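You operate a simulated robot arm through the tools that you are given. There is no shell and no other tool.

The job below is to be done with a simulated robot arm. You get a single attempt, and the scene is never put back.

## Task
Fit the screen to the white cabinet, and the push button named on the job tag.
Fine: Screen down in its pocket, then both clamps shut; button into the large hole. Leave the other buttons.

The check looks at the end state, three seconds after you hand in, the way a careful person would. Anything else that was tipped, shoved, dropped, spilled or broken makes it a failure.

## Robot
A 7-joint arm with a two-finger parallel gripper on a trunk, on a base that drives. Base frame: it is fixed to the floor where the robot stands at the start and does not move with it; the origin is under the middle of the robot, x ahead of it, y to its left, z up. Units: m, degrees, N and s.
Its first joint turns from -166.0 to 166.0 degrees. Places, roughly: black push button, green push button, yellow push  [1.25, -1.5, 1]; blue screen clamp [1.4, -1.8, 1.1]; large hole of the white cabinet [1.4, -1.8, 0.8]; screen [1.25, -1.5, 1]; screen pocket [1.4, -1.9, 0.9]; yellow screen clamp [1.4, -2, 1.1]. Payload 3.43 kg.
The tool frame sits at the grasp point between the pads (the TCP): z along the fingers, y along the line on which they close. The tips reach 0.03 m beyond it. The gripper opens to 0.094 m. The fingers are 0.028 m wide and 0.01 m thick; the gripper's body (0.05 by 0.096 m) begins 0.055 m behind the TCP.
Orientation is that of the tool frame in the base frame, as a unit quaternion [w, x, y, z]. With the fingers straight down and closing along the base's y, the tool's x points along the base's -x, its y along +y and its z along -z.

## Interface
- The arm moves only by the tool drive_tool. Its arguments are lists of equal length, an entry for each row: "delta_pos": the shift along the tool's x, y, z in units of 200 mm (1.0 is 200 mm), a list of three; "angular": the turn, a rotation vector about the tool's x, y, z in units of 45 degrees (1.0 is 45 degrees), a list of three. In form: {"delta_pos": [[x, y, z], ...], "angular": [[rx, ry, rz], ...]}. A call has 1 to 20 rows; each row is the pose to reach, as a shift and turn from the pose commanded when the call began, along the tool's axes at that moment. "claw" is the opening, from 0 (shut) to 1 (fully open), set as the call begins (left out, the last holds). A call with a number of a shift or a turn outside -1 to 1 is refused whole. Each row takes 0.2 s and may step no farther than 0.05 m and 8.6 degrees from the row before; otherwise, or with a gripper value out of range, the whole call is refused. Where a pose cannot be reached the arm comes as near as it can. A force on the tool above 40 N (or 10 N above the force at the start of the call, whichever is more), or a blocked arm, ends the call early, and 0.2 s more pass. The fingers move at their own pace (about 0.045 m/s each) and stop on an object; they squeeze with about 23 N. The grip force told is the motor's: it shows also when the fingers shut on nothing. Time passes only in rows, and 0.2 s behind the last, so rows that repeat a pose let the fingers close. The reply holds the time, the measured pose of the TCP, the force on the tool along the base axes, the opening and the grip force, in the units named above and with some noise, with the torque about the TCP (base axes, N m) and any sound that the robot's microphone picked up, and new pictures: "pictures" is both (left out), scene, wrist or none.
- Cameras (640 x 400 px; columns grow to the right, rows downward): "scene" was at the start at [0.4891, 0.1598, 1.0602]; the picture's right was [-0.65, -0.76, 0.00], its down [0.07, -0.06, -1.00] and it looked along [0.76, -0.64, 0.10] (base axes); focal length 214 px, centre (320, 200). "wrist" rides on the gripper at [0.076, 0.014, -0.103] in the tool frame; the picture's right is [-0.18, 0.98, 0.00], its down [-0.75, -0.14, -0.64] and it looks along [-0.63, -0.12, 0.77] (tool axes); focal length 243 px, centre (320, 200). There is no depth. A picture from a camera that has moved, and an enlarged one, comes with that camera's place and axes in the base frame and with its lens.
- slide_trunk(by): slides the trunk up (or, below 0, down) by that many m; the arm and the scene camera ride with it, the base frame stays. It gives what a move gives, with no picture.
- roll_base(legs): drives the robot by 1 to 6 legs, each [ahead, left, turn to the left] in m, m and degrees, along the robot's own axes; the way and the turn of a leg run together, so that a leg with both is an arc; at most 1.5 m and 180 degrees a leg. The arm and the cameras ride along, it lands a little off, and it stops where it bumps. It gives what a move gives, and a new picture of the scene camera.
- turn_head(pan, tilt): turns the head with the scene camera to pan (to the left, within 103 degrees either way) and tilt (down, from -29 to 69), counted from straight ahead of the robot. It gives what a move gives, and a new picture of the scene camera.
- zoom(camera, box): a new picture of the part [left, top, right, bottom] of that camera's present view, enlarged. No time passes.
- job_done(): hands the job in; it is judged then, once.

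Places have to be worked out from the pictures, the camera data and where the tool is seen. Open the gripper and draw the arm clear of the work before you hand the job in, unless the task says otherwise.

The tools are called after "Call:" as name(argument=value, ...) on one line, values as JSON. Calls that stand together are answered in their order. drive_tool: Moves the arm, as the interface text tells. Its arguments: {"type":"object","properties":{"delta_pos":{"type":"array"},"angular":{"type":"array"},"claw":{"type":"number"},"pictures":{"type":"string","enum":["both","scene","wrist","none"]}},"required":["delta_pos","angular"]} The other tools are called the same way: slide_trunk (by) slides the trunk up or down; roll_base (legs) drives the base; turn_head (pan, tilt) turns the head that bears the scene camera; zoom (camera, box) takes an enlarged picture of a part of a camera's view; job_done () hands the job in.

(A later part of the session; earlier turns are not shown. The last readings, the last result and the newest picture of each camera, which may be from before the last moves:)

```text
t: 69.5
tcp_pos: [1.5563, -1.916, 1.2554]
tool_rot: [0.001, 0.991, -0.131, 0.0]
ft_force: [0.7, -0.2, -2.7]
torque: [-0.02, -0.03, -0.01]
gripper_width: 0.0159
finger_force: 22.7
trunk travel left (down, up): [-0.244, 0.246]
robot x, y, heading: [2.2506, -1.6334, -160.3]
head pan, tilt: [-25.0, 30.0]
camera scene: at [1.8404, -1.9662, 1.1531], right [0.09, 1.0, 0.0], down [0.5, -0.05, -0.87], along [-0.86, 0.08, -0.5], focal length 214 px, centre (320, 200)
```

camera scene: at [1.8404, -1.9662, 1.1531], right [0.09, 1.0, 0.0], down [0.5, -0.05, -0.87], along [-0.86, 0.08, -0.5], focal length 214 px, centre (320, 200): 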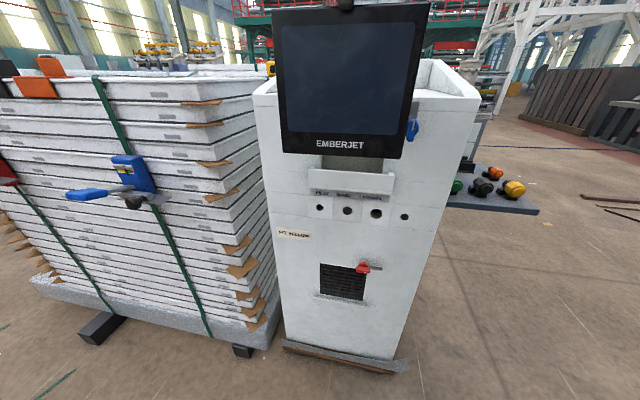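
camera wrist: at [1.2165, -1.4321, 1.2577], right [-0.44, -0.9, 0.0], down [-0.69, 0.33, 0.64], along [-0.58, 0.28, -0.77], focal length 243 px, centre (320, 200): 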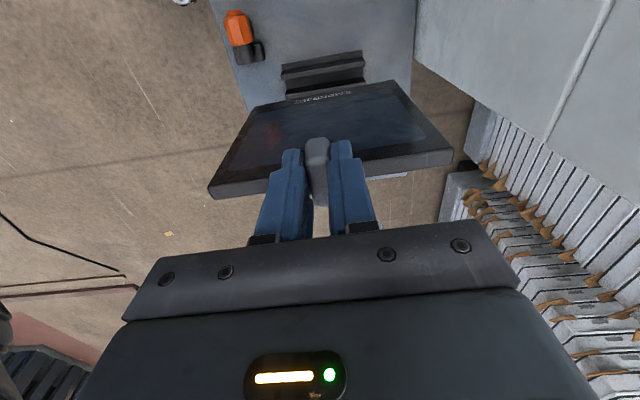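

The screen now hangs in front of the pocket at (1.556,−1.916). I check the wrist view.

Call:
drive_tool(delta_pos=[[0, 0, 0]], angular=[[0, 0, 0]], pictures="wrist")

Call:
turn_head(pan=-35, tilt=15)

```text
t: 69.9
tcp_pos: [1.5567, -1.9151, 1.2532]
tool_rot: [0.001, 0.991, -0.13, 0.0]
ft_force: [0.5, -0.6, -2.9]
torque: [0.0, -0.03, 0.03]
gripper_width: 0.0156
finger_force: 22.9
trunk travel left (down, up): [-0.244, 0.246]
robot x, y, heading: [2.2558, -1.6296, -160.2]
head pan, tilt: [-25.0, 30.0]
camera wrist: at [1.6264, -1.9487, 1.3572], right [-0.43, -0.9, 0.0], down [-0.69, 0.33, 0.64], along [-0.58, 0.28, -0.77], focal length 243 px, centre (320, 200)
```

wrist: 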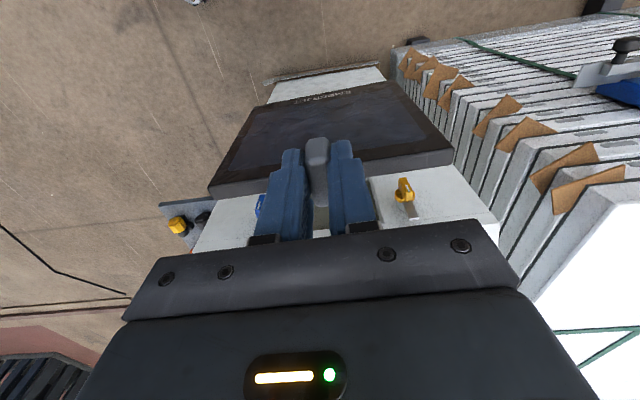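

```text
t: 70.7
tcp_pos: [1.5563, -1.9148, 1.2548]
tool_rot: [0.0, 0.991, -0.131, 0.0]
ft_force: [0.8, 0.2, -2.4]
torque: [-0.03, -0.06, 0.03]
gripper_width: 0.016
finger_force: 23.2
trunk travel left (down, up): [-0.244, 0.246]
robot x, y, heading: [2.2557, -1.6321, -160.4]
head pan, tilt: [-35.0, 15.0]
camera scene: at [1.8403, -1.9499, 1.1773], right [0.26, 0.97, 0.0], down [0.25, -0.07, -0.97], along [-0.93, 0.25, -0.26], focal length 214 px, centre (320, 200)
```

scene: 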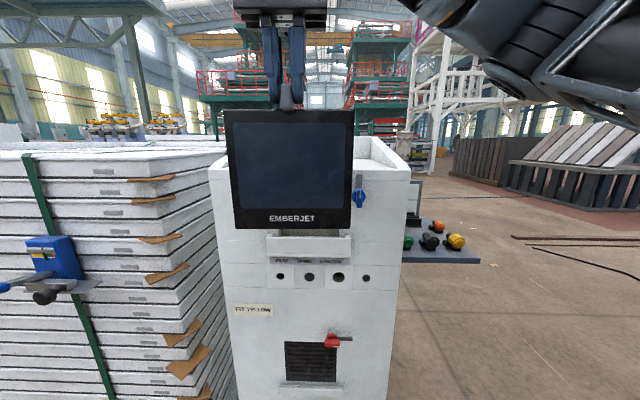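

The view is square to the cabinet. I bring the screen to about 9 cm off the face, its bottom still above the lip.

Call:
drive_tool(delta_pos=[[-0.125, -0.011, 0.045], [-0.25, -0.022, 0.09], [-0.375, -0.032, 0.135], [-0.5, -0.043, 0.18], [-0.626, -0.054, 0.225]], angular=[[0, 0, 0], [0, 0, 0], [0, 0, 0], [0, 0, 0], [0, 0, 0]])

Call:
zoom(camera="scene", box=[200, 90, 400, 290])

Call:
zoom(camera="wrist", box=[160, 60, 480, 260])

```text
t: 71.9
tcp_pos: [1.4395, -1.8744, 1.2095]
tool_rot: [0.001, 0.991, -0.131, -0.001]
ft_force: [0.2, -0.2, -3.4]
torque: [-0.01, -0.03, 0.02]
gripper_width: 0.0158
finger_force: 22.7
trunk travel left (down, up): [-0.244, 0.246]
robot x, y, heading: [2.2544, -1.6303, -160.3]
head pan, tilt: [-35.0, 15.0]
camera scene: at [1.8405, -1.9499, 1.1774], right [0.26, 0.97, 0.0], down [0.25, -0.07, -0.97], along [-0.93, 0.25, -0.26], focal length 214 px, centre (320, 200)
camera wrist: at [1.5081, -1.9067, 1.313], right [-0.43, -0.9, 0.0], down [-0.69, 0.33, 0.64], along [-0.58, 0.28, -0.77], focal length 243 px, centre (320, 200)
```

scene: 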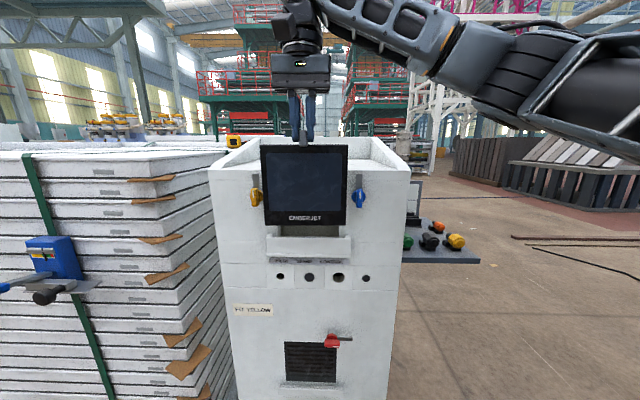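
wrist: 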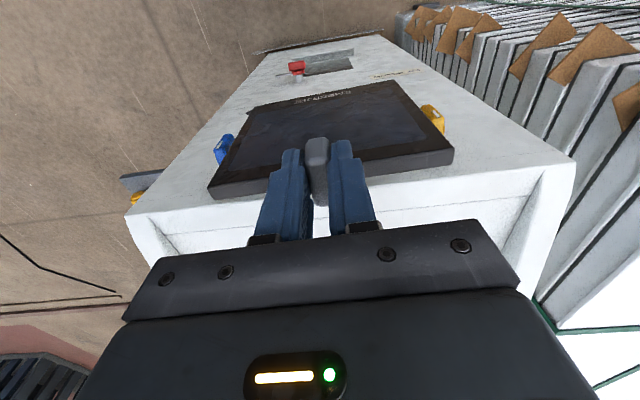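

```text
2.00 times, centred on (300, 190) of scene
camera zoom: at [1.8405, -1.9499, 1.1774], right [0.26, 0.97, 0.0], down [0.25, -0.07, -0.97], along [-0.93, 0.25, -0.26], focal length 429 px, centre (360, 220)
```

zoom: 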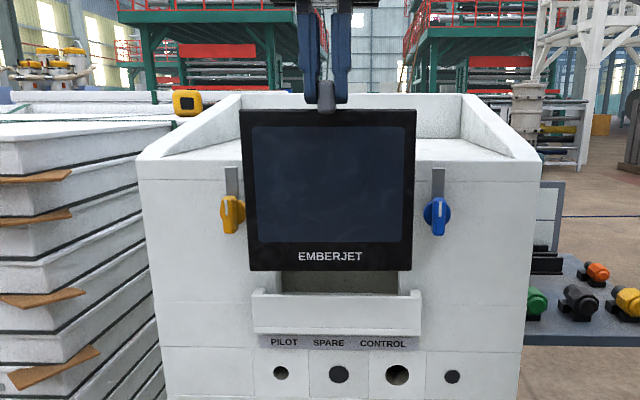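

```text
2.00 times, centred on (320, 160) of wrist
camera zoom: at [1.5081, -1.9067, 1.313], right [-0.43, -0.9, 0.0], down [-0.69, 0.33, 0.64], along [-0.58, 0.28, -0.77], focal length 485 px, centre (320, 280)
```

zoom: 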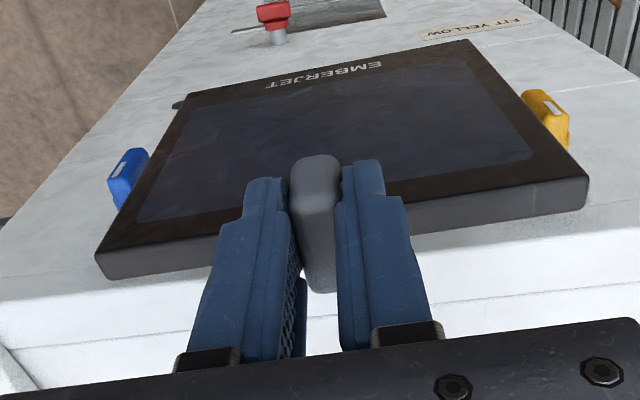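

Plate and tray line up to within 2–3 mm sideways and in yaw; plate thickness ≈12 mm, tray gap ≈28 mm. I move in over the tray, still above the lip, to a plate-back gap of about 6 mm from the face.

Call:
drive_tool(delta_pos=[[-0.08, -0.005, 0], [-0.16, -0.01, 0], [-0.24, -0.015, 0], [-0.32, -0.02, 0]], angular=[[0, 0, 0], [0, 0, 0], [0, 0, 0], [0, 0, 0]])

Call:
zoom(camera="wrist", box=[160, 60, 480, 260])

Call:
zoom(camera="scene", box=[230, 130, 390, 260])

```text
t: 72.9
tcp_pos: [1.3784, -1.8535, 1.2098]
tool_rot: [0.0, 0.992, -0.129, -0.001]
ft_force: [8.3, -5.6, -1.7]
torque: [-0.24, -0.8, -0.68]
gripper_width: 0.0167
finger_force: 23.2
trunk travel left (down, up): [-0.244, 0.246]
robot x, y, heading: [2.251, -1.6304, -160.3]
head pan, tilt: [-35.0, 15.0]
camera scene: at [1.8408, -1.9502, 1.1775], right [0.26, 0.97, 0.0], down [0.25, -0.07, -0.97], along [-0.93, 0.25, -0.26], focal length 214 px, centre (320, 200)
camera wrist: at [1.4481, -1.887, 1.3128], right [-0.43, -0.9, 0.0], down [-0.69, 0.33, 0.64], along [-0.58, 0.28, -0.77], focal length 243 px, centre (320, 200)
```

scene: 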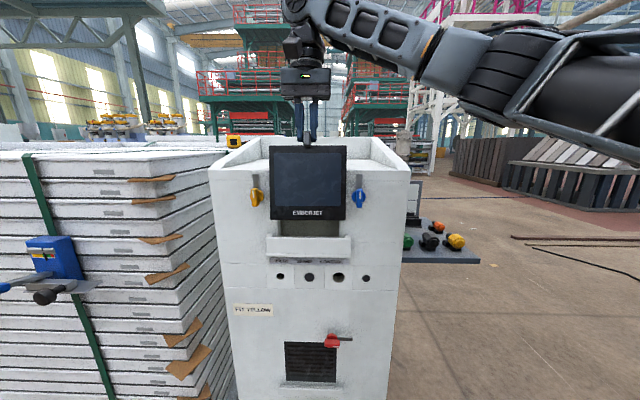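
wrist: 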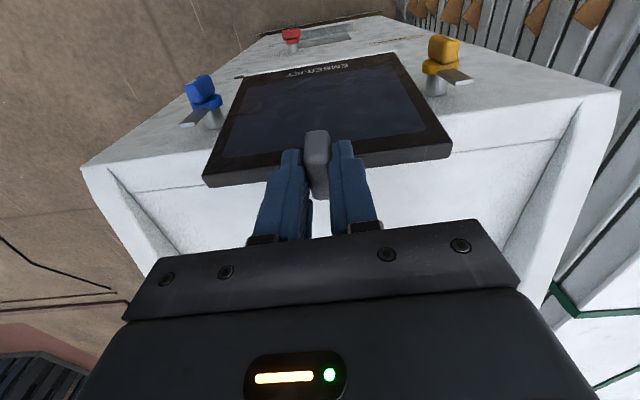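

```text
2.00 times, centred on (320, 160) of wrist
camera zoom: at [1.4481, -1.887, 1.3128], right [-0.43, -0.9, 0.0], down [-0.69, 0.33, 0.64], along [-0.58, 0.28, -0.77], focal length 485 px, centre (320, 280)
```

zoom: 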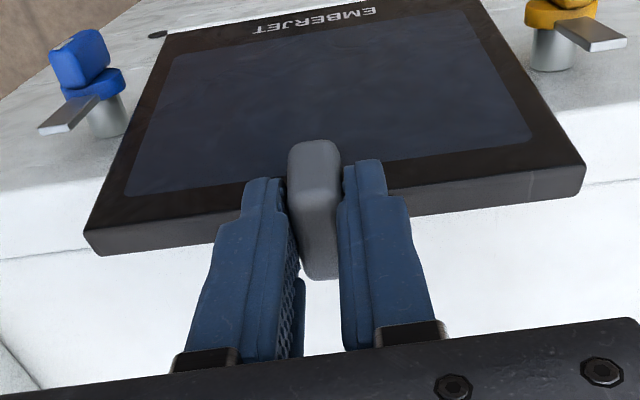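

```text
3.08 times, centred on (310, 195) of scene
camera zoom: at [1.8408, -1.9502, 1.1775], right [0.26, 0.97, 0.0], down [0.25, -0.07, -0.97], along [-0.93, 0.25, -0.26], focal length 660 px, centre (351, 215)
```

zoom: 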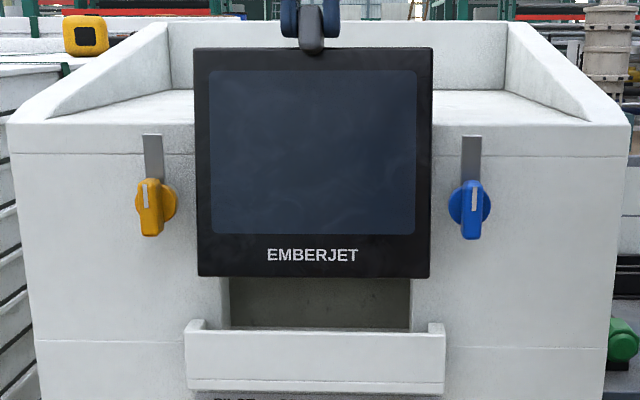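

Contact of about 10 N showed up at the right-hand side of the plate — the cabinet is yawed slightly more than the plate. I back off 15 mm and look again at the plate's attitude.

Call:
drive_tool(delta_pos=[[0.03, 0, 0], [0.075, 0, 0]], angular=[[0, 0, 0], [0, 0, 0]], pictures="none")

Call:
zoom(camera="wrist", box=[160, 60, 480, 260])

Call:
zoom(camera="scene", box=[230, 130, 390, 260])

```text
t: 73.5
tcp_pos: [1.3919, -1.8554, 1.2094]
tool_rot: [0.0, 0.991, -0.131, -0.001]
ft_force: [0.5, 0.2, -3.6]
torque: [-0.01, 0.0, 0.03]
gripper_width: 0.0158
finger_force: 22.8
trunk travel left (down, up): [-0.244, 0.246]
robot x, y, heading: [2.2545, -1.6323, -160.1]
head pan, tilt: [-35.0, 15.0]
```

```text
2.00 times, centred on (320, 160) of wrist
camera zoom: at [1.4614, -1.8894, 1.3117], right [-0.43, -0.9, 0.0], down [-0.69, 0.33, 0.64], along [-0.58, 0.28, -0.77], focal length 485 px, centre (320, 280)
```

zoom: 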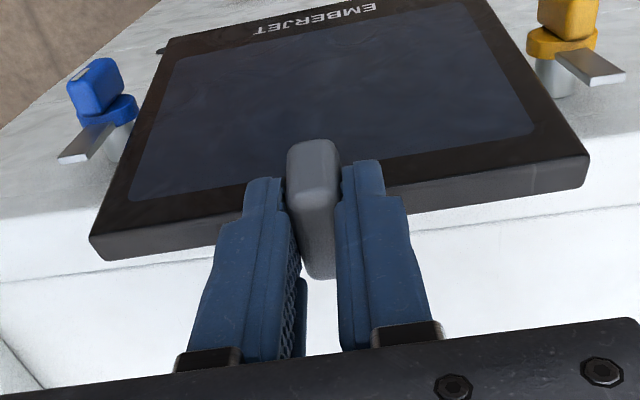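

```text
3.08 times, centred on (310, 195) of scene
camera zoom: at [1.8401, -1.9498, 1.1773], right [0.26, 0.97, 0.0], down [0.25, -0.07, -0.97], along [-0.93, 0.25, -0.26], focal length 660 px, centre (351, 215)
```

zoom: 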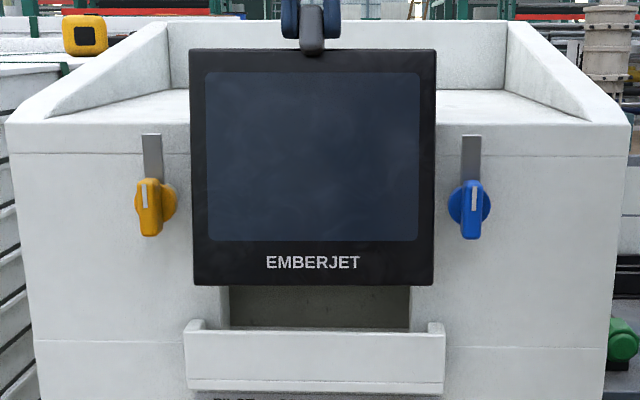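

The plate seems to have pivoted a little in the grip (bottom swung outward) during that touch. I zoom in to measure its tilt precisely.

Call:
zoom(camera="scene", box=[265, 135, 345, 205])

Call:
zoom(camera="scene", box=[265, 185, 365, 265])

```text
5.71 times, centred on (305, 170) of scene
camera zoom: at [1.8401, -1.9498, 1.1773], right [0.26, 0.97, 0.0], down [0.25, -0.07, -0.97], along [-0.93, 0.25, -0.26], focal length 1226 px, centre (406, 371)
```

zoom: 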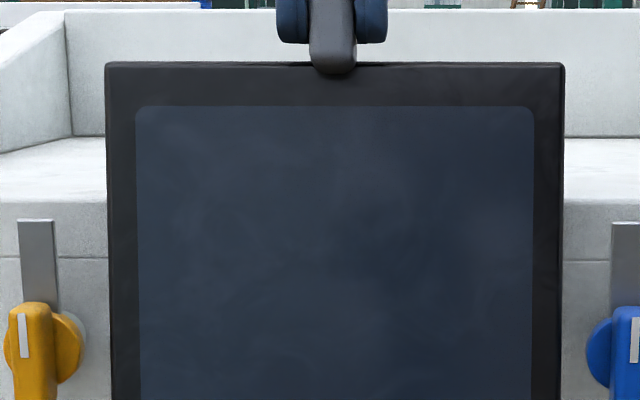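

```text
5.00 times, centred on (315, 225) of scene
camera zoom: at [1.8401, -1.9498, 1.1773], right [0.26, 0.97, 0.0], down [0.25, -0.07, -0.97], along [-0.93, 0.25, -0.26], focal length 1072 px, centre (345, 75)
```

zoom: 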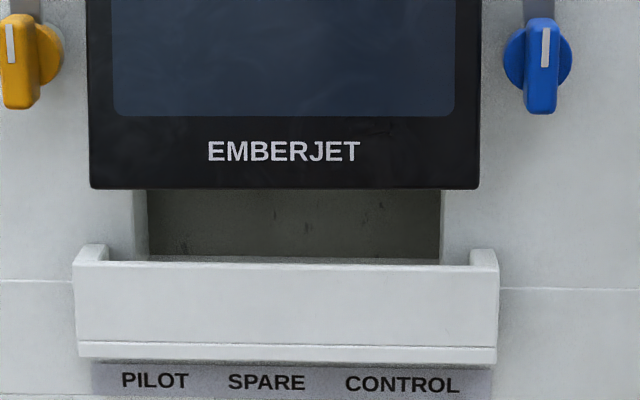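

The plate is pitched about 10° (bottom outward) in the grip. I back off 4 cm and tilt the tool 14° about the plate's width axis so the plate's bottom leans slightly inward, ideal for entering behind the lip.

Call:
drive_tool(delta_pos=[[0.1, 0, 0], [0.2, 0, 0], [0.2, 0, 0], [0.2, 0, 0], [0.2, 0, 0]], angular=[[0, 0, 0], [0, -0.08, 0], [0, -0.16, 0], [0, -0.24, 0], [0, -0.32, 0]], pictures="wrist")

Call:
zoom(camera="scene", box=[250, 130, 350, 220])

Call:
zoom(camera="scene", box=[265, 185, 365, 265])

```text
t: 74.7
tcp_pos: [1.4308, -1.8669, 1.2099]
tool_rot: [-0.016, 0.984, -0.129, -0.126]
ft_force: [0.7, -0.2, -3.2]
torque: [-0.03, -0.08, 0.02]
gripper_width: 0.0158
finger_force: 22.4
trunk travel left (down, up): [-0.244, 0.246]
robot x, y, heading: [2.2559, -1.6308, -160.2]
head pan, tilt: [-35.0, 15.0]
camera wrist: at [1.5233, -1.9059, 1.2899], right [-0.43, -0.9, 0.05], down [-0.51, 0.28, 0.81], along [-0.74, 0.32, -0.58], focal length 243 px, centre (320, 200)
```

wrist: 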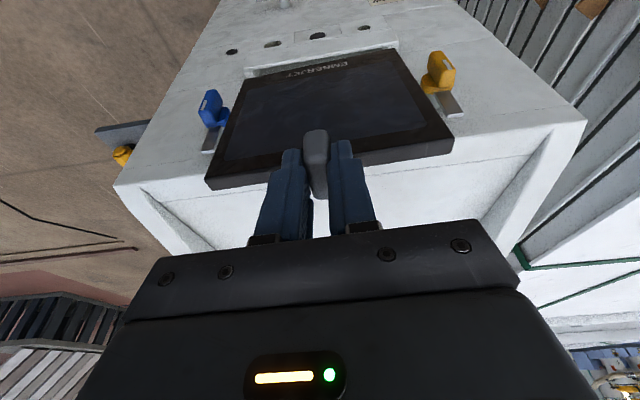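

```text
4.44 times, centred on (300, 175) of scene
camera zoom: at [1.8403, -1.9499, 1.1773], right [0.26, 0.97, 0.0], down [0.25, -0.07, -0.97], along [-0.93, 0.25, -0.26], focal length 953 px, centre (409, 311)
```

zoom: 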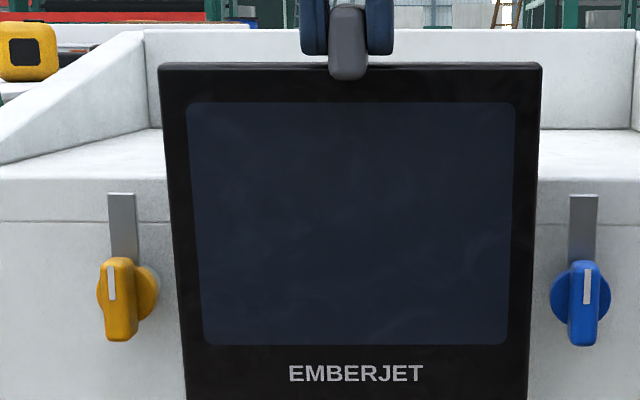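

```text
5.00 times, centred on (315, 225) of scene
camera zoom: at [1.8403, -1.9499, 1.1773], right [0.26, 0.97, 0.0], down [0.25, -0.07, -0.97], along [-0.93, 0.25, -0.26], focal length 1072 px, centre (345, 75)
```

zoom: 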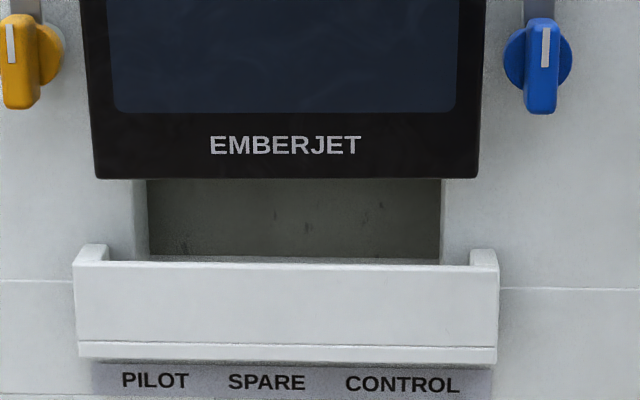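

Plate is now leaning bottom-in by about 4°, centred to within 4 mm. I zoom the wrist view to see the tray behind/below the plate.

Call:
zoom(camera="wrist", box=[180, 10, 480, 200])

```text
2.11 times, centred on (330, 105) of wrist
camera zoom: at [1.5233, -1.9059, 1.2899], right [-0.43, -0.9, 0.05], down [-0.51, 0.28, 0.81], along [-0.74, 0.32, -0.58], focal length 511 px, centre (299, 400)
```

zoom: 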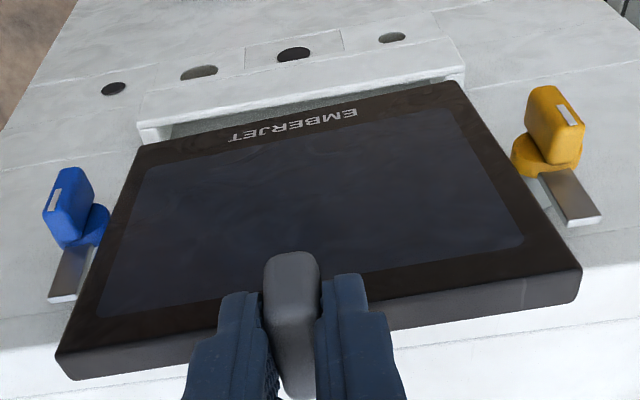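

Triangulated: lip front plane centre ≈ (1.3875,−1.857), lip top z≈0.962, gap behind the lip ≈14 mm; plate bottom edge now sits ~12 mm in front of the lip plane at z 1.008, leaning in 6°. I lower to just above the lip and shift in ~16 mm with a 1° yaw fix.

Call:
drive_tool(delta_pos=[[-0.012, 0.003, 0.06], [-0.024, 0.006, 0.12], [-0.036, 0.0095, 0.18]], angular=[[0.002, 0, 0.007], [0.004, 0, 0.014], [0.0056, 0, 0.0216]], pictures="wrist")

Call:
zoom(camera="scene", box=[265, 195, 365, 265])

Call:
zoom(camera="wrist", box=[200, 20, 440, 120])

```text
t: 75.5
tcp_pos: [1.4148, -1.8651, 1.1771]
tool_rot: [-0.018, 0.983, -0.138, -0.124]
ft_force: [-0.6, 0.5, -3.1]
torque: [-0.01, -0.06, 0.01]
gripper_width: 0.0158
finger_force: 23.3
trunk travel left (down, up): [-0.244, 0.246]
robot x, y, heading: [2.2487, -1.6293, -160.3]
head pan, tilt: [-35.0, 15.0]
camera wrist: at [1.5072, -1.906, 1.2583], right [-0.44, -0.9, 0.05], down [-0.51, 0.29, 0.81], along [-0.74, 0.34, -0.59], focal length 243 px, centre (320, 200)
```

wrist: 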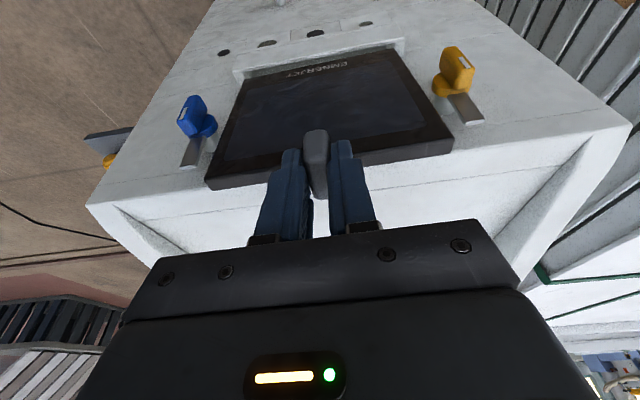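

```text
5.71 times, centred on (315, 230) of scene
camera zoom: at [1.8404, -1.9499, 1.1774], right [0.26, 0.97, 0.0], down [0.25, -0.07, -0.97], along [-0.93, 0.25, -0.26], focal length 1226 px, centre (349, 29)
```

zoom: 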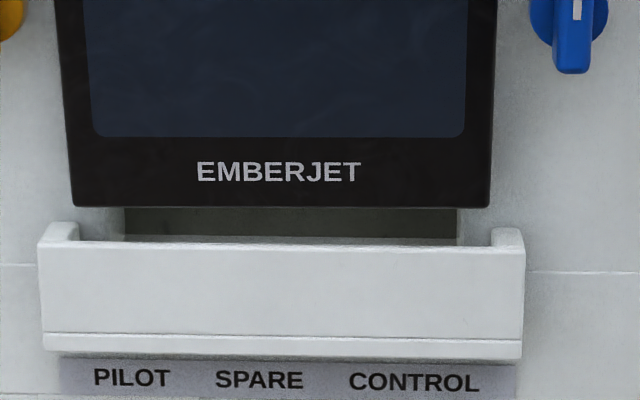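

```text
2.67 times, centred on (320, 70) of wrist
camera zoom: at [1.5072, -1.906, 1.2583], right [-0.44, -0.9, 0.05], down [-0.51, 0.29, 0.81], along [-0.74, 0.34, -0.59], focal length 647 px, centre (320, 547)
```

zoom: 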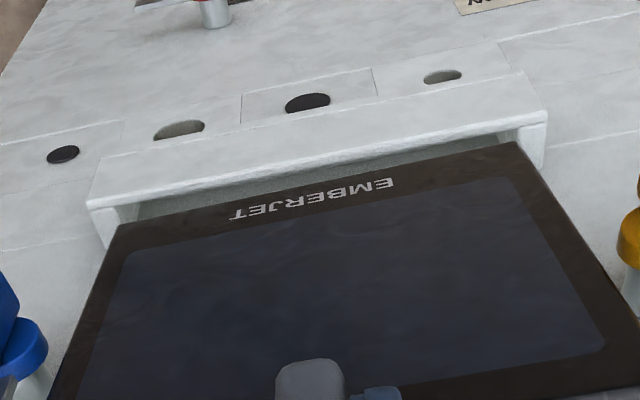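

Bottom edge is now at z≈0.977, about 2 mm inside the lip's front plane and centred to 1–2 mm. I ease inward 6 mm, watching the force.

Call:
drive_tool(delta_pos=[[-0.015, 0, 0.004], [-0.029, -0.001, 0.0076], [-0.029, -0.001, 0.0076]], angular=[[0, 0, 0], [0, 0, 0], [0, 0, 0]], pictures="none")

Call:
zoom(camera="wrist", box=[200, 20, 440, 120])

Call:
zoom(camera="scene", box=[265, 195, 365, 265])

```text
t: 76.3
tcp_pos: [1.4094, -1.8637, 1.1777]
tool_rot: [-0.018, 0.983, -0.137, -0.124]
ft_force: [0.4, 0.1, -4.1]
torque: [-0.04, -0.07, 0.02]
gripper_width: 0.0156
finger_force: 22.9
trunk travel left (down, up): [-0.244, 0.246]
robot x, y, heading: [2.2553, -1.6319, -160.2]
head pan, tilt: [-35.0, 15.0]
```

```text
2.67 times, centred on (320, 70) of wrist
camera zoom: at [1.5012, -1.9037, 1.2583], right [-0.44, -0.9, 0.05], down [-0.51, 0.29, 0.81], along [-0.74, 0.33, -0.59], focal length 647 px, centre (320, 547)
```

zoom: 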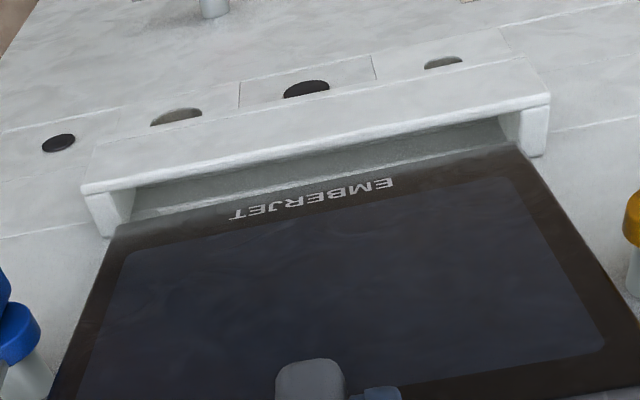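

```text
5.71 times, centred on (315, 230) of scene
camera zoom: at [1.8403, -1.9499, 1.1773], right [0.26, 0.97, 0.0], down [0.25, -0.07, -0.97], along [-0.93, 0.25, -0.26], focal length 1226 px, centre (349, 29)
```

zoom: 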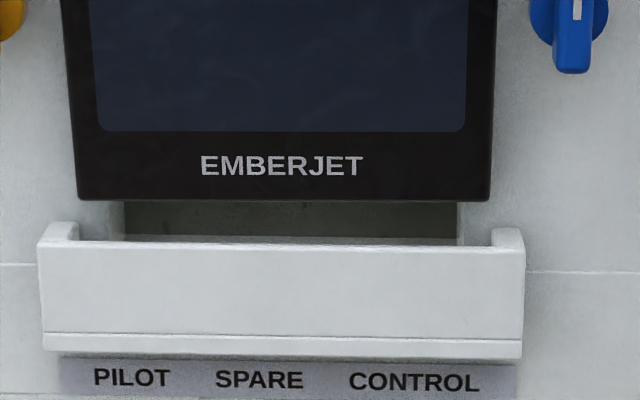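

The wrist view now shows the slot behind the lip with the plate's bottom edge lined up over it. I lower 25 mm to enter the slot.

Call:
drive_tool(delta_pos=[[0.008, 0, 0.03], [0.016, 0, 0.06], [0.024, 0, 0.09], [0.0315, 0, 0.121]], angular=[[0, 0, 0], [0, 0, 0], [0, 0, 0], [0, 0, 0]], pictures="none")

Call:
zoom(camera="wrist", box=[200, 20, 440, 120])

Call:
zoom(camera="scene", box=[265, 195, 365, 265])

```text
t: 77.3
tcp_pos: [1.4091, -1.8626, 1.1509]
tool_rot: [-0.017, 0.982, -0.138, -0.125]
ft_force: [2.6, -1.1, -1.7]
torque: [-0.09, -0.53, -0.19]
gripper_width: 0.0157
finger_force: 23.5
trunk travel left (down, up): [-0.244, 0.246]
robot x, y, heading: [2.2581, -1.631, -160.4]
head pan, tilt: [-35.0, 15.0]
```

```text
2.67 times, centred on (320, 70) of wrist
camera zoom: at [1.5008, -1.9037, 1.2317], right [-0.44, -0.9, 0.05], down [-0.51, 0.29, 0.81], along [-0.74, 0.34, -0.58], focal length 647 px, centre (320, 547)
```

zoom: 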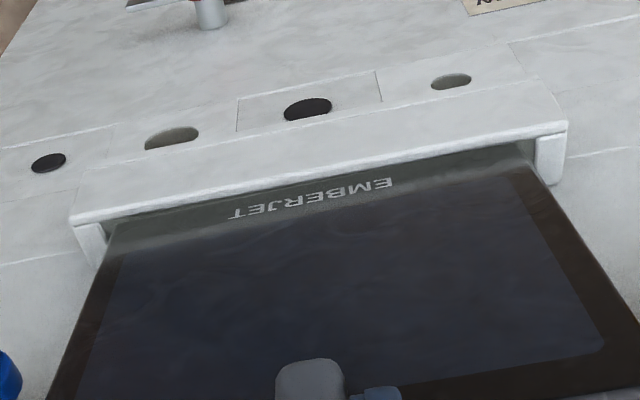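

```text
5.71 times, centred on (315, 230) of scene
camera zoom: at [1.8404, -1.9499, 1.1774], right [0.26, 0.97, 0.0], down [0.25, -0.07, -0.97], along [-0.93, 0.25, -0.26], focal length 1226 px, centre (349, 29)
```

zoom: 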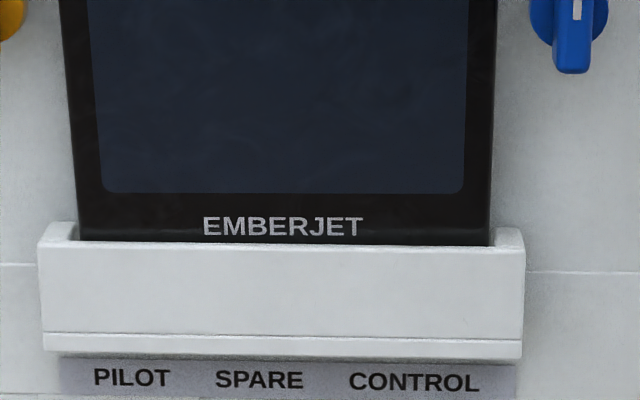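

The bottom edge is behind the lip, touching the face lightly (≈3 N). I lower further while straightening the plate by half of its lean.

Call:
drive_tool(delta_pos=[[-0.007, 0, 0.021], [-0.014, -0.001, 0.042], [-0.02, -0.001, 0.064], [-0.027, -0.002, 0.085]], angular=[[0, 0.017, 0], [0, 0.034, 0], [0, 0.05, 0], [0, 0.067, 0]], pictures="none")

Call:
zoom(camera="wrist", box=[160, 20, 480, 220])

Call:
zoom(camera="scene", box=[245, 145, 365, 265])

```text
t: 78.3
tcp_pos: [1.4017, -1.8618, 1.1387]
tool_rot: [-0.012, 0.985, -0.137, -0.1]
ft_force: [1.7, -11.3, 28.7]
torque: [0.27, -0.02, -0.01]
gripper_width: 0.016
finger_force: 23.0
trunk travel left (down, up): [-0.244, 0.246]
robot x, y, heading: [2.2586, -1.6302, -160.1]
head pan, tilt: [-35.0, 15.0]
```

```text
2.00 times, centred on (320, 120) of wrist
camera zoom: at [1.4894, -1.9001, 1.2249], right [-0.44, -0.9, 0.04], down [-0.55, 0.3, 0.78], along [-0.71, 0.32, -0.62], focal length 485 px, centre (320, 360)
```

zoom: 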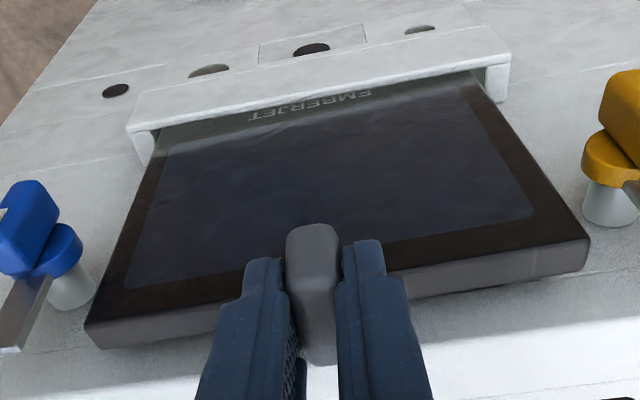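

```text
3.33 times, centred on (305, 205) of scene
camera zoom: at [1.8412, -1.9502, 1.1781], right [0.26, 0.97, 0.0], down [0.25, -0.07, -0.97], along [-0.93, 0.25, -0.26], focal length 715 px, centre (370, 183)
```

zoom: 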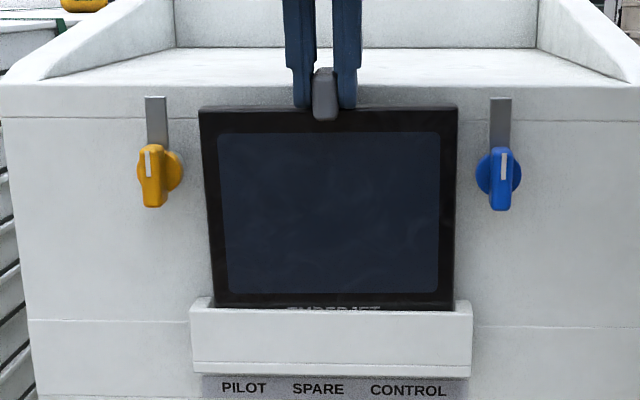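

Contact: 29 N upward and ~10 N sideways toward −e, so the plate's right lower corner is bearing on the tray's end. I lift 2 mm, shift 2 mm toward −e, and check.

Call:
drive_tool(delta_pos=[[-0.002, 0, -0.012], [-0.002, 0.01, -0.012], [-0.002, 0.01, -0.012]], angular=[[0, 0, 0], [0, 0, 0], [0, 0, 0]], pictures="none")

Call:
zoom(camera="scene", box=[265, 195, 365, 265])

```text
t: 79.1
tcp_pos: [1.4004, -1.8608, 1.1391]
tool_rot: [-0.015, 0.985, -0.139, -0.099]
ft_force: [5.4, -4.1, 15.0]
torque: [0.39, -1.01, -0.44]
gripper_width: 0.0161
finger_force: 22.3
trunk travel left (down, up): [-0.244, 0.246]
robot x, y, heading: [2.2566, -1.63, -160.3]
head pan, tilt: [-35.0, 15.0]
```

```text
5.71 times, centred on (315, 230) of scene
camera zoom: at [1.8409, -1.9498, 1.1775], right [0.26, 0.97, 0.0], down [0.25, -0.07, -0.97], along [-0.93, 0.25, -0.26], focal length 1226 px, centre (349, 29)
```

zoom: 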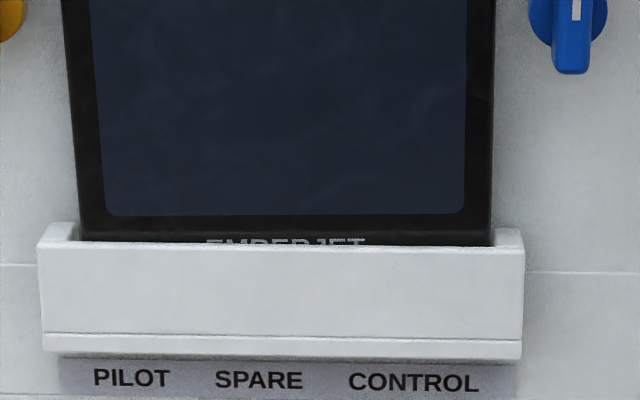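

The plate bottom rests at z≈0.94, consistent with the tray floor (the plate then covers the recess fully). Now I stand the plate upright: rotate 5° with the top moving in ~12 mm toward the face, easing off the downward push.

Call:
drive_tool(delta_pos=[[0, 0, -0.015], [-0.016, 0, -0.015], [-0.032, 0, -0.01], [-0.048, 0, -0.006], [-0.064, 0, -0.002]], angular=[[0, 0, 0], [0, 0.028, 0], [0, 0.055, 0], [0, 0.083, 0], [0, 0.11, 0]], pictures="wrist")

Call:
zoom(camera="wrist", box=[160, 20, 480, 220])

Call:
zoom(camera="scene", box=[245, 145, 365, 265])

```text
t: 80.3
tcp_pos: [1.3895, -1.8594, 1.1417]
tool_rot: [-0.007, 0.989, -0.138, -0.055]
ft_force: [14.6, -3.1, -0.1]
torque: [0.28, 0.11, -0.64]
gripper_width: 0.016
finger_force: 23.1
trunk travel left (down, up): [-0.244, 0.246]
robot x, y, heading: [2.2498, -1.6319, -160.2]
head pan, tilt: [-35.0, 15.0]
camera wrist: at [1.4691, -1.8964, 1.236], right [-0.45, -0.9, 0.02], down [-0.61, 0.32, 0.72], along [-0.65, 0.31, -0.69], focal length 243 px, centre (320, 200)
```

wrist: 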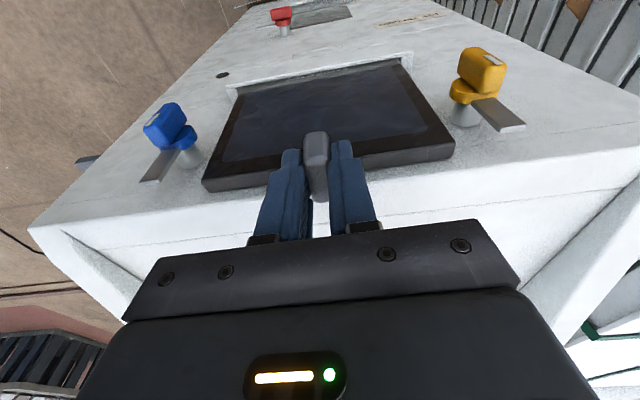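

```text
2.00 times, centred on (320, 120) of wrist
camera zoom: at [1.4691, -1.8964, 1.236], right [-0.45, -0.9, 0.02], down [-0.61, 0.32, 0.72], along [-0.65, 0.31, -0.69], focal length 485 px, centre (320, 360)
```

zoom: 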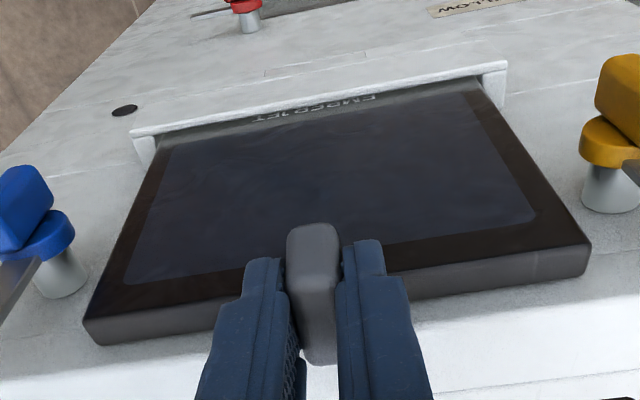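

```text
3.33 times, centred on (305, 205) of scene
camera zoom: at [1.841, -1.95, 1.1776], right [0.26, 0.97, 0.0], down [0.25, -0.07, -0.97], along [-0.93, 0.25, -0.26], focal length 715 px, centre (370, 183)
```

zoom: 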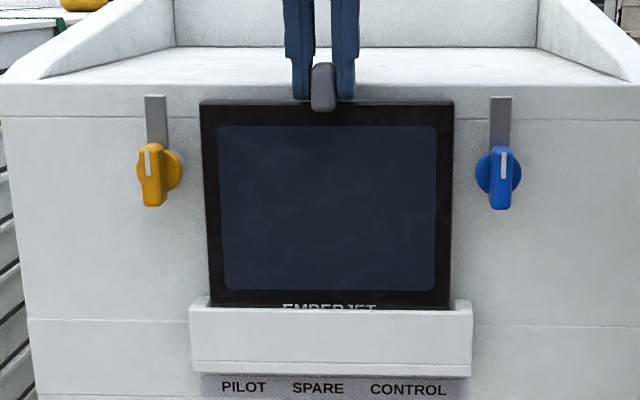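

The plate now stands upright with its top on the face (≈15 N push). I ease off 2.5 mm and press straight down slightly to verify it is seated.

Call:
drive_tool(delta_pos=[[0.012, 0, 0], [0.014, 0, 0.015], [0.016, 0, 0.03]], angular=[[0, 0, 0], [0, 0, 0], [0, 0, 0]], pictures="none")

Call:
zoom(camera="scene", box=[265, 195, 365, 265])

```text
t: 81.1
tcp_pos: [1.3909, -1.8591, 1.1362]
tool_rot: [-0.008, 0.989, -0.14, -0.055]
ft_force: [3.6, -0.9, -1.7]
torque: [0.2, 0.11, -0.57]
gripper_width: 0.0156
finger_force: 22.7
trunk travel left (down, up): [-0.244, 0.246]
robot x, y, heading: [2.2534, -1.6285, -160.0]
head pan, tilt: [-35.0, 15.0]
```

```text
5.71 times, centred on (315, 230) of scene
camera zoom: at [1.8404, -1.9499, 1.1774], right [0.26, 0.97, 0.0], down [0.25, -0.07, -0.97], along [-0.93, 0.25, -0.26], focal length 1226 px, centre (349, 29)
```

zoom: 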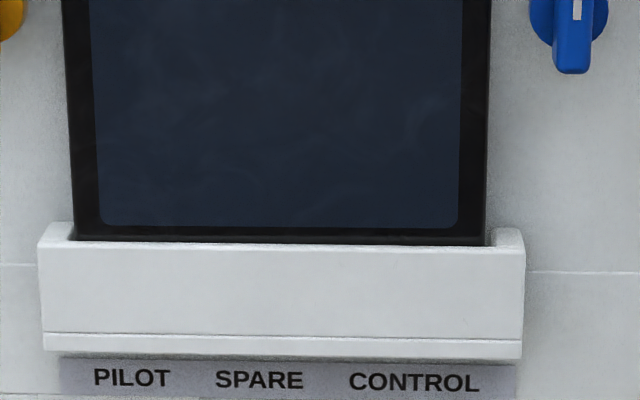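

It slid lower freely, so the floor is deeper. I keep lowering in small steps, watching force.

Call:
drive_tool(delta_pos=[[0.002, -0.003, 0.015], [0.003, -0.005, 0.03], [0.004, -0.005, 0.045]], angular=[[0, 0, 0], [0, 0, 0], [0, 0, 0]], pictures="none")

Call:
zoom(camera="scene", box=[245, 145, 365, 265])

```text
t: 81.9
tcp_pos: [1.3896, -1.8578, 1.1259]
tool_rot: [-0.008, 0.989, -0.139, -0.055]
ft_force: [4.1, -0.8, -2.2]
torque: [0.04, -0.18, -0.36]
gripper_width: 0.0157
finger_force: 23.0
trunk travel left (down, up): [-0.244, 0.246]
robot x, y, heading: [2.2538, -1.6293, -160.1]
head pan, tilt: [-35.0, 15.0]
```

```text
3.33 times, centred on (305, 205) of scene
camera zoom: at [1.8404, -1.9499, 1.1774], right [0.26, 0.97, 0.0], down [0.25, -0.07, -0.97], along [-0.93, 0.25, -0.26], focal length 715 px, centre (370, 183)
```

zoom: 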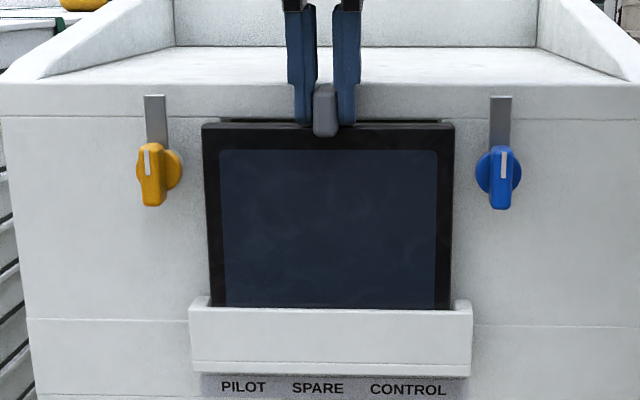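

Still no floor contact. I continue down in small steps.

Call:
drive_tool(delta_pos=[[0.002, 0, 0.012], [0.003, 0, 0.024], [0.004, 0, 0.036]], angular=[[0, 0, 0], [0, 0, 0], [0, 0, 0]], pictures="wrist")

Call:
zoom(camera="scene", box=[245, 145, 365, 265])

```text
t: 82.7
tcp_pos: [1.3908, -1.8578, 1.1231]
tool_rot: [-0.006, 0.989, -0.139, -0.058]
ft_force: [1.6, -3.1, 22.3]
torque: [0.13, 0.07, -0.24]
gripper_width: 0.0158
finger_force: 23.0
trunk travel left (down, up): [-0.244, 0.246]
robot x, y, heading: [2.2521, -1.6293, -160.3]
head pan, tilt: [-35.0, 15.0]
camera wrist: at [1.4709, -1.8954, 1.2155], right [-0.45, -0.89, 0.02], down [-0.61, 0.32, 0.72], along [-0.66, 0.31, -0.69], focal length 243 px, centre (320, 200)
```

wrist: 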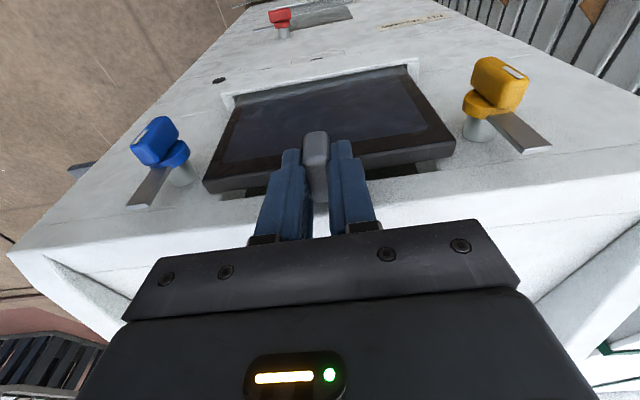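

```text
3.33 times, centred on (305, 205) of scene
camera zoom: at [1.8409, -1.9498, 1.1781], right [0.26, 0.97, 0.0], down [0.25, -0.07, -0.97], along [-0.93, 0.25, -0.26], focal length 715 px, centre (370, 183)
```

zoom: 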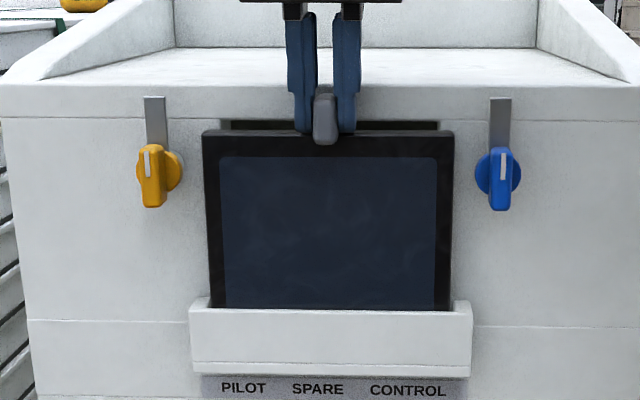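

Firm vertical contact (22 N): the plate bottom is on the tray floor, leaning back slightly against the face — stable. I relieve the push and open the gripper partway.

Call:
drive_tool(delta_pos=[[0, 0, -0.018], [0, 0, -0.018]], angular=[[0, 0, 0], [0, 0, 0]], pictures="none")

Call:
drive_tool(delta_pos=[[0, 0, 0], [0, 0, 0], [0, 0, 0], [0, 0, 0]], angular=[[0, 0, 0], [0, 0, 0], [0, 0, 0], [0, 0, 0]], claw=0.5)

Call:
zoom(camera="scene", box=[245, 145, 365, 265])

```text
t: 83.3
tcp_pos: [1.3903, -1.8583, 1.1229]
tool_rot: [-0.007, 0.989, -0.139, -0.055]
ft_force: [-3.8, -3.0, 4.5]
torque: [0.25, 0.67, -0.34]
gripper_width: 0.0155
finger_force: 22.9
trunk travel left (down, up): [-0.244, 0.246]
robot x, y, heading: [2.2543, -1.6318, -160.3]
head pan, tilt: [-35.0, 15.0]
```

```text
t: 84.3
tcp_pos: [1.3916, -1.8588, 1.1227]
tool_rot: [-0.009, 0.989, -0.14, -0.056]
ft_force: [-0.2, 0.3, 0.6]
torque: [0.01, 0.03, 0.01]
gripper_width: 0.0472
finger_force: 0.1
trunk travel left (down, up): [-0.244, 0.246]
robot x, y, heading: [2.2559, -1.6279, -160.3]
head pan, tilt: [-35.0, 15.0]
camera scene: at [1.8404, -1.9498, 1.1774], right [0.26, 0.97, 0.0], down [0.25, -0.07, -0.97], along [-0.93, 0.25, -0.26], focal length 214 px, centre (320, 200)
camera wrist: at [1.4707, -1.8957, 1.2165], right [-0.45, -0.89, 0.02], down [-0.61, 0.32, 0.72], along [-0.65, 0.31, -0.69], focal length 243 px, centre (320, 200)
```

scene: 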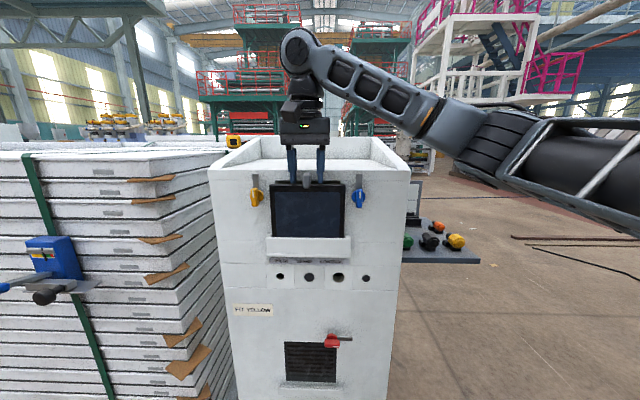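
wrist: 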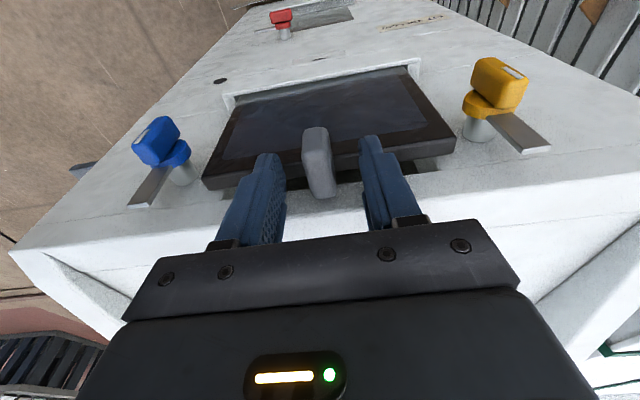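

```text
3.33 times, centred on (305, 205) of scene
camera zoom: at [1.8404, -1.9498, 1.1774], right [0.26, 0.97, 0.0], down [0.25, -0.07, -0.97], along [-0.93, 0.25, -0.26], focal length 715 px, centre (370, 183)
```

zoom: 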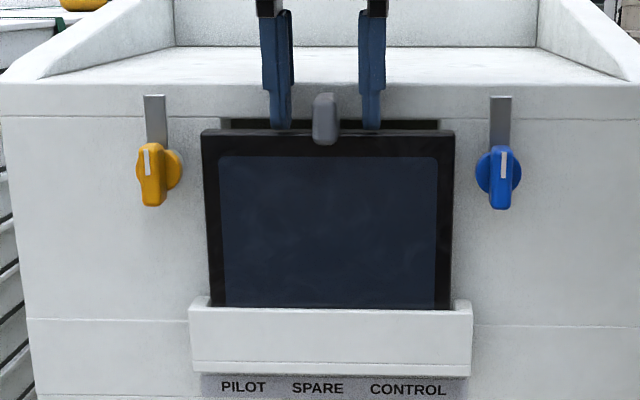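

The screen stands by itself in the pocket. I withdraw the gripper upward, clear of the tab, then examine the clamps.

Call:
drive_tool(delta_pos=[[0, 0, -0.1], [0.02, 0, -0.25], [0.05, 0, -0.4], [0.1, 0, -0.55]], angular=[[0, 0, 0], [0, 0, 0], [0, 0, 0], [0, 0, 0]])

Call:
zoom(camera="wrist", box=[80, 20, 560, 230])

Call:
zoom(camera="scene", box=[240, 165, 380, 255])

```text
t: 85.3
tcp_pos: [1.422, -1.8656, 1.2299]
tool_rot: [-0.008, 0.989, -0.139, -0.055]
ft_force: [-0.4, 1.0, 0.3]
torque: [-0.01, -0.04, 0.0]
gripper_width: 0.047
finger_force: 0.1
trunk travel left (down, up): [-0.244, 0.246]
robot x, y, heading: [2.2541, -1.6283, -160.1]
head pan, tilt: [-35.0, 15.0]
camera scene: at [1.8401, -1.9498, 1.1772], right [0.26, 0.97, 0.0], down [0.25, -0.07, -0.97], along [-0.93, 0.25, -0.26], focal length 214 px, centre (320, 200)
camera wrist: at [1.5026, -1.904, 1.3242], right [-0.45, -0.89, 0.02], down [-0.61, 0.32, 0.72], along [-0.65, 0.31, -0.69], focal length 243 px, centre (320, 200)
```

scene: 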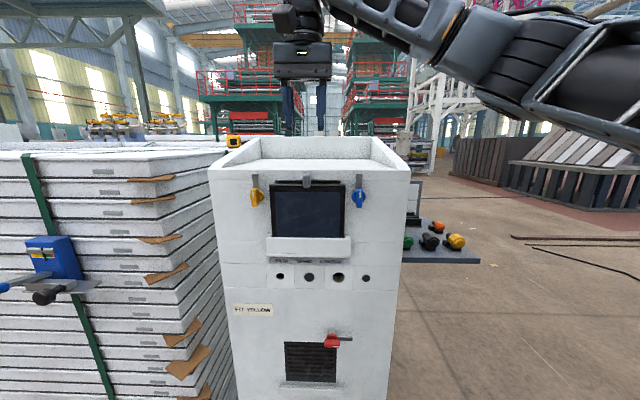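
wrist: 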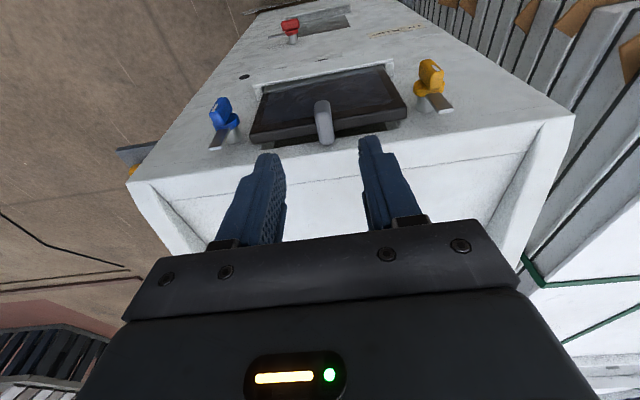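

```text
1.33 times, centred on (320, 125) of wrist
camera zoom: at [1.5026, -1.904, 1.3242], right [-0.45, -0.89, 0.02], down [-0.61, 0.32, 0.72], along [-0.65, 0.31, -0.69], focal length 324 px, centre (320, 300)
```

zoom: 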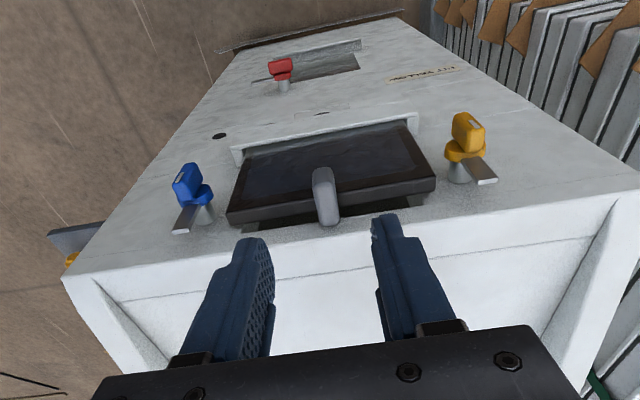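

```text
4.44 times, centred on (310, 210) of scene
camera zoom: at [1.8401, -1.9498, 1.1772], right [0.26, 0.97, 0.0], down [0.25, -0.07, -0.97], along [-0.93, 0.25, -0.26], focal length 953 px, centre (364, 156)
```

zoom: 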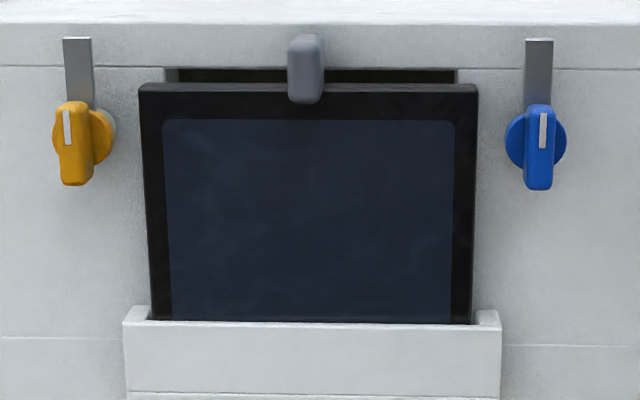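

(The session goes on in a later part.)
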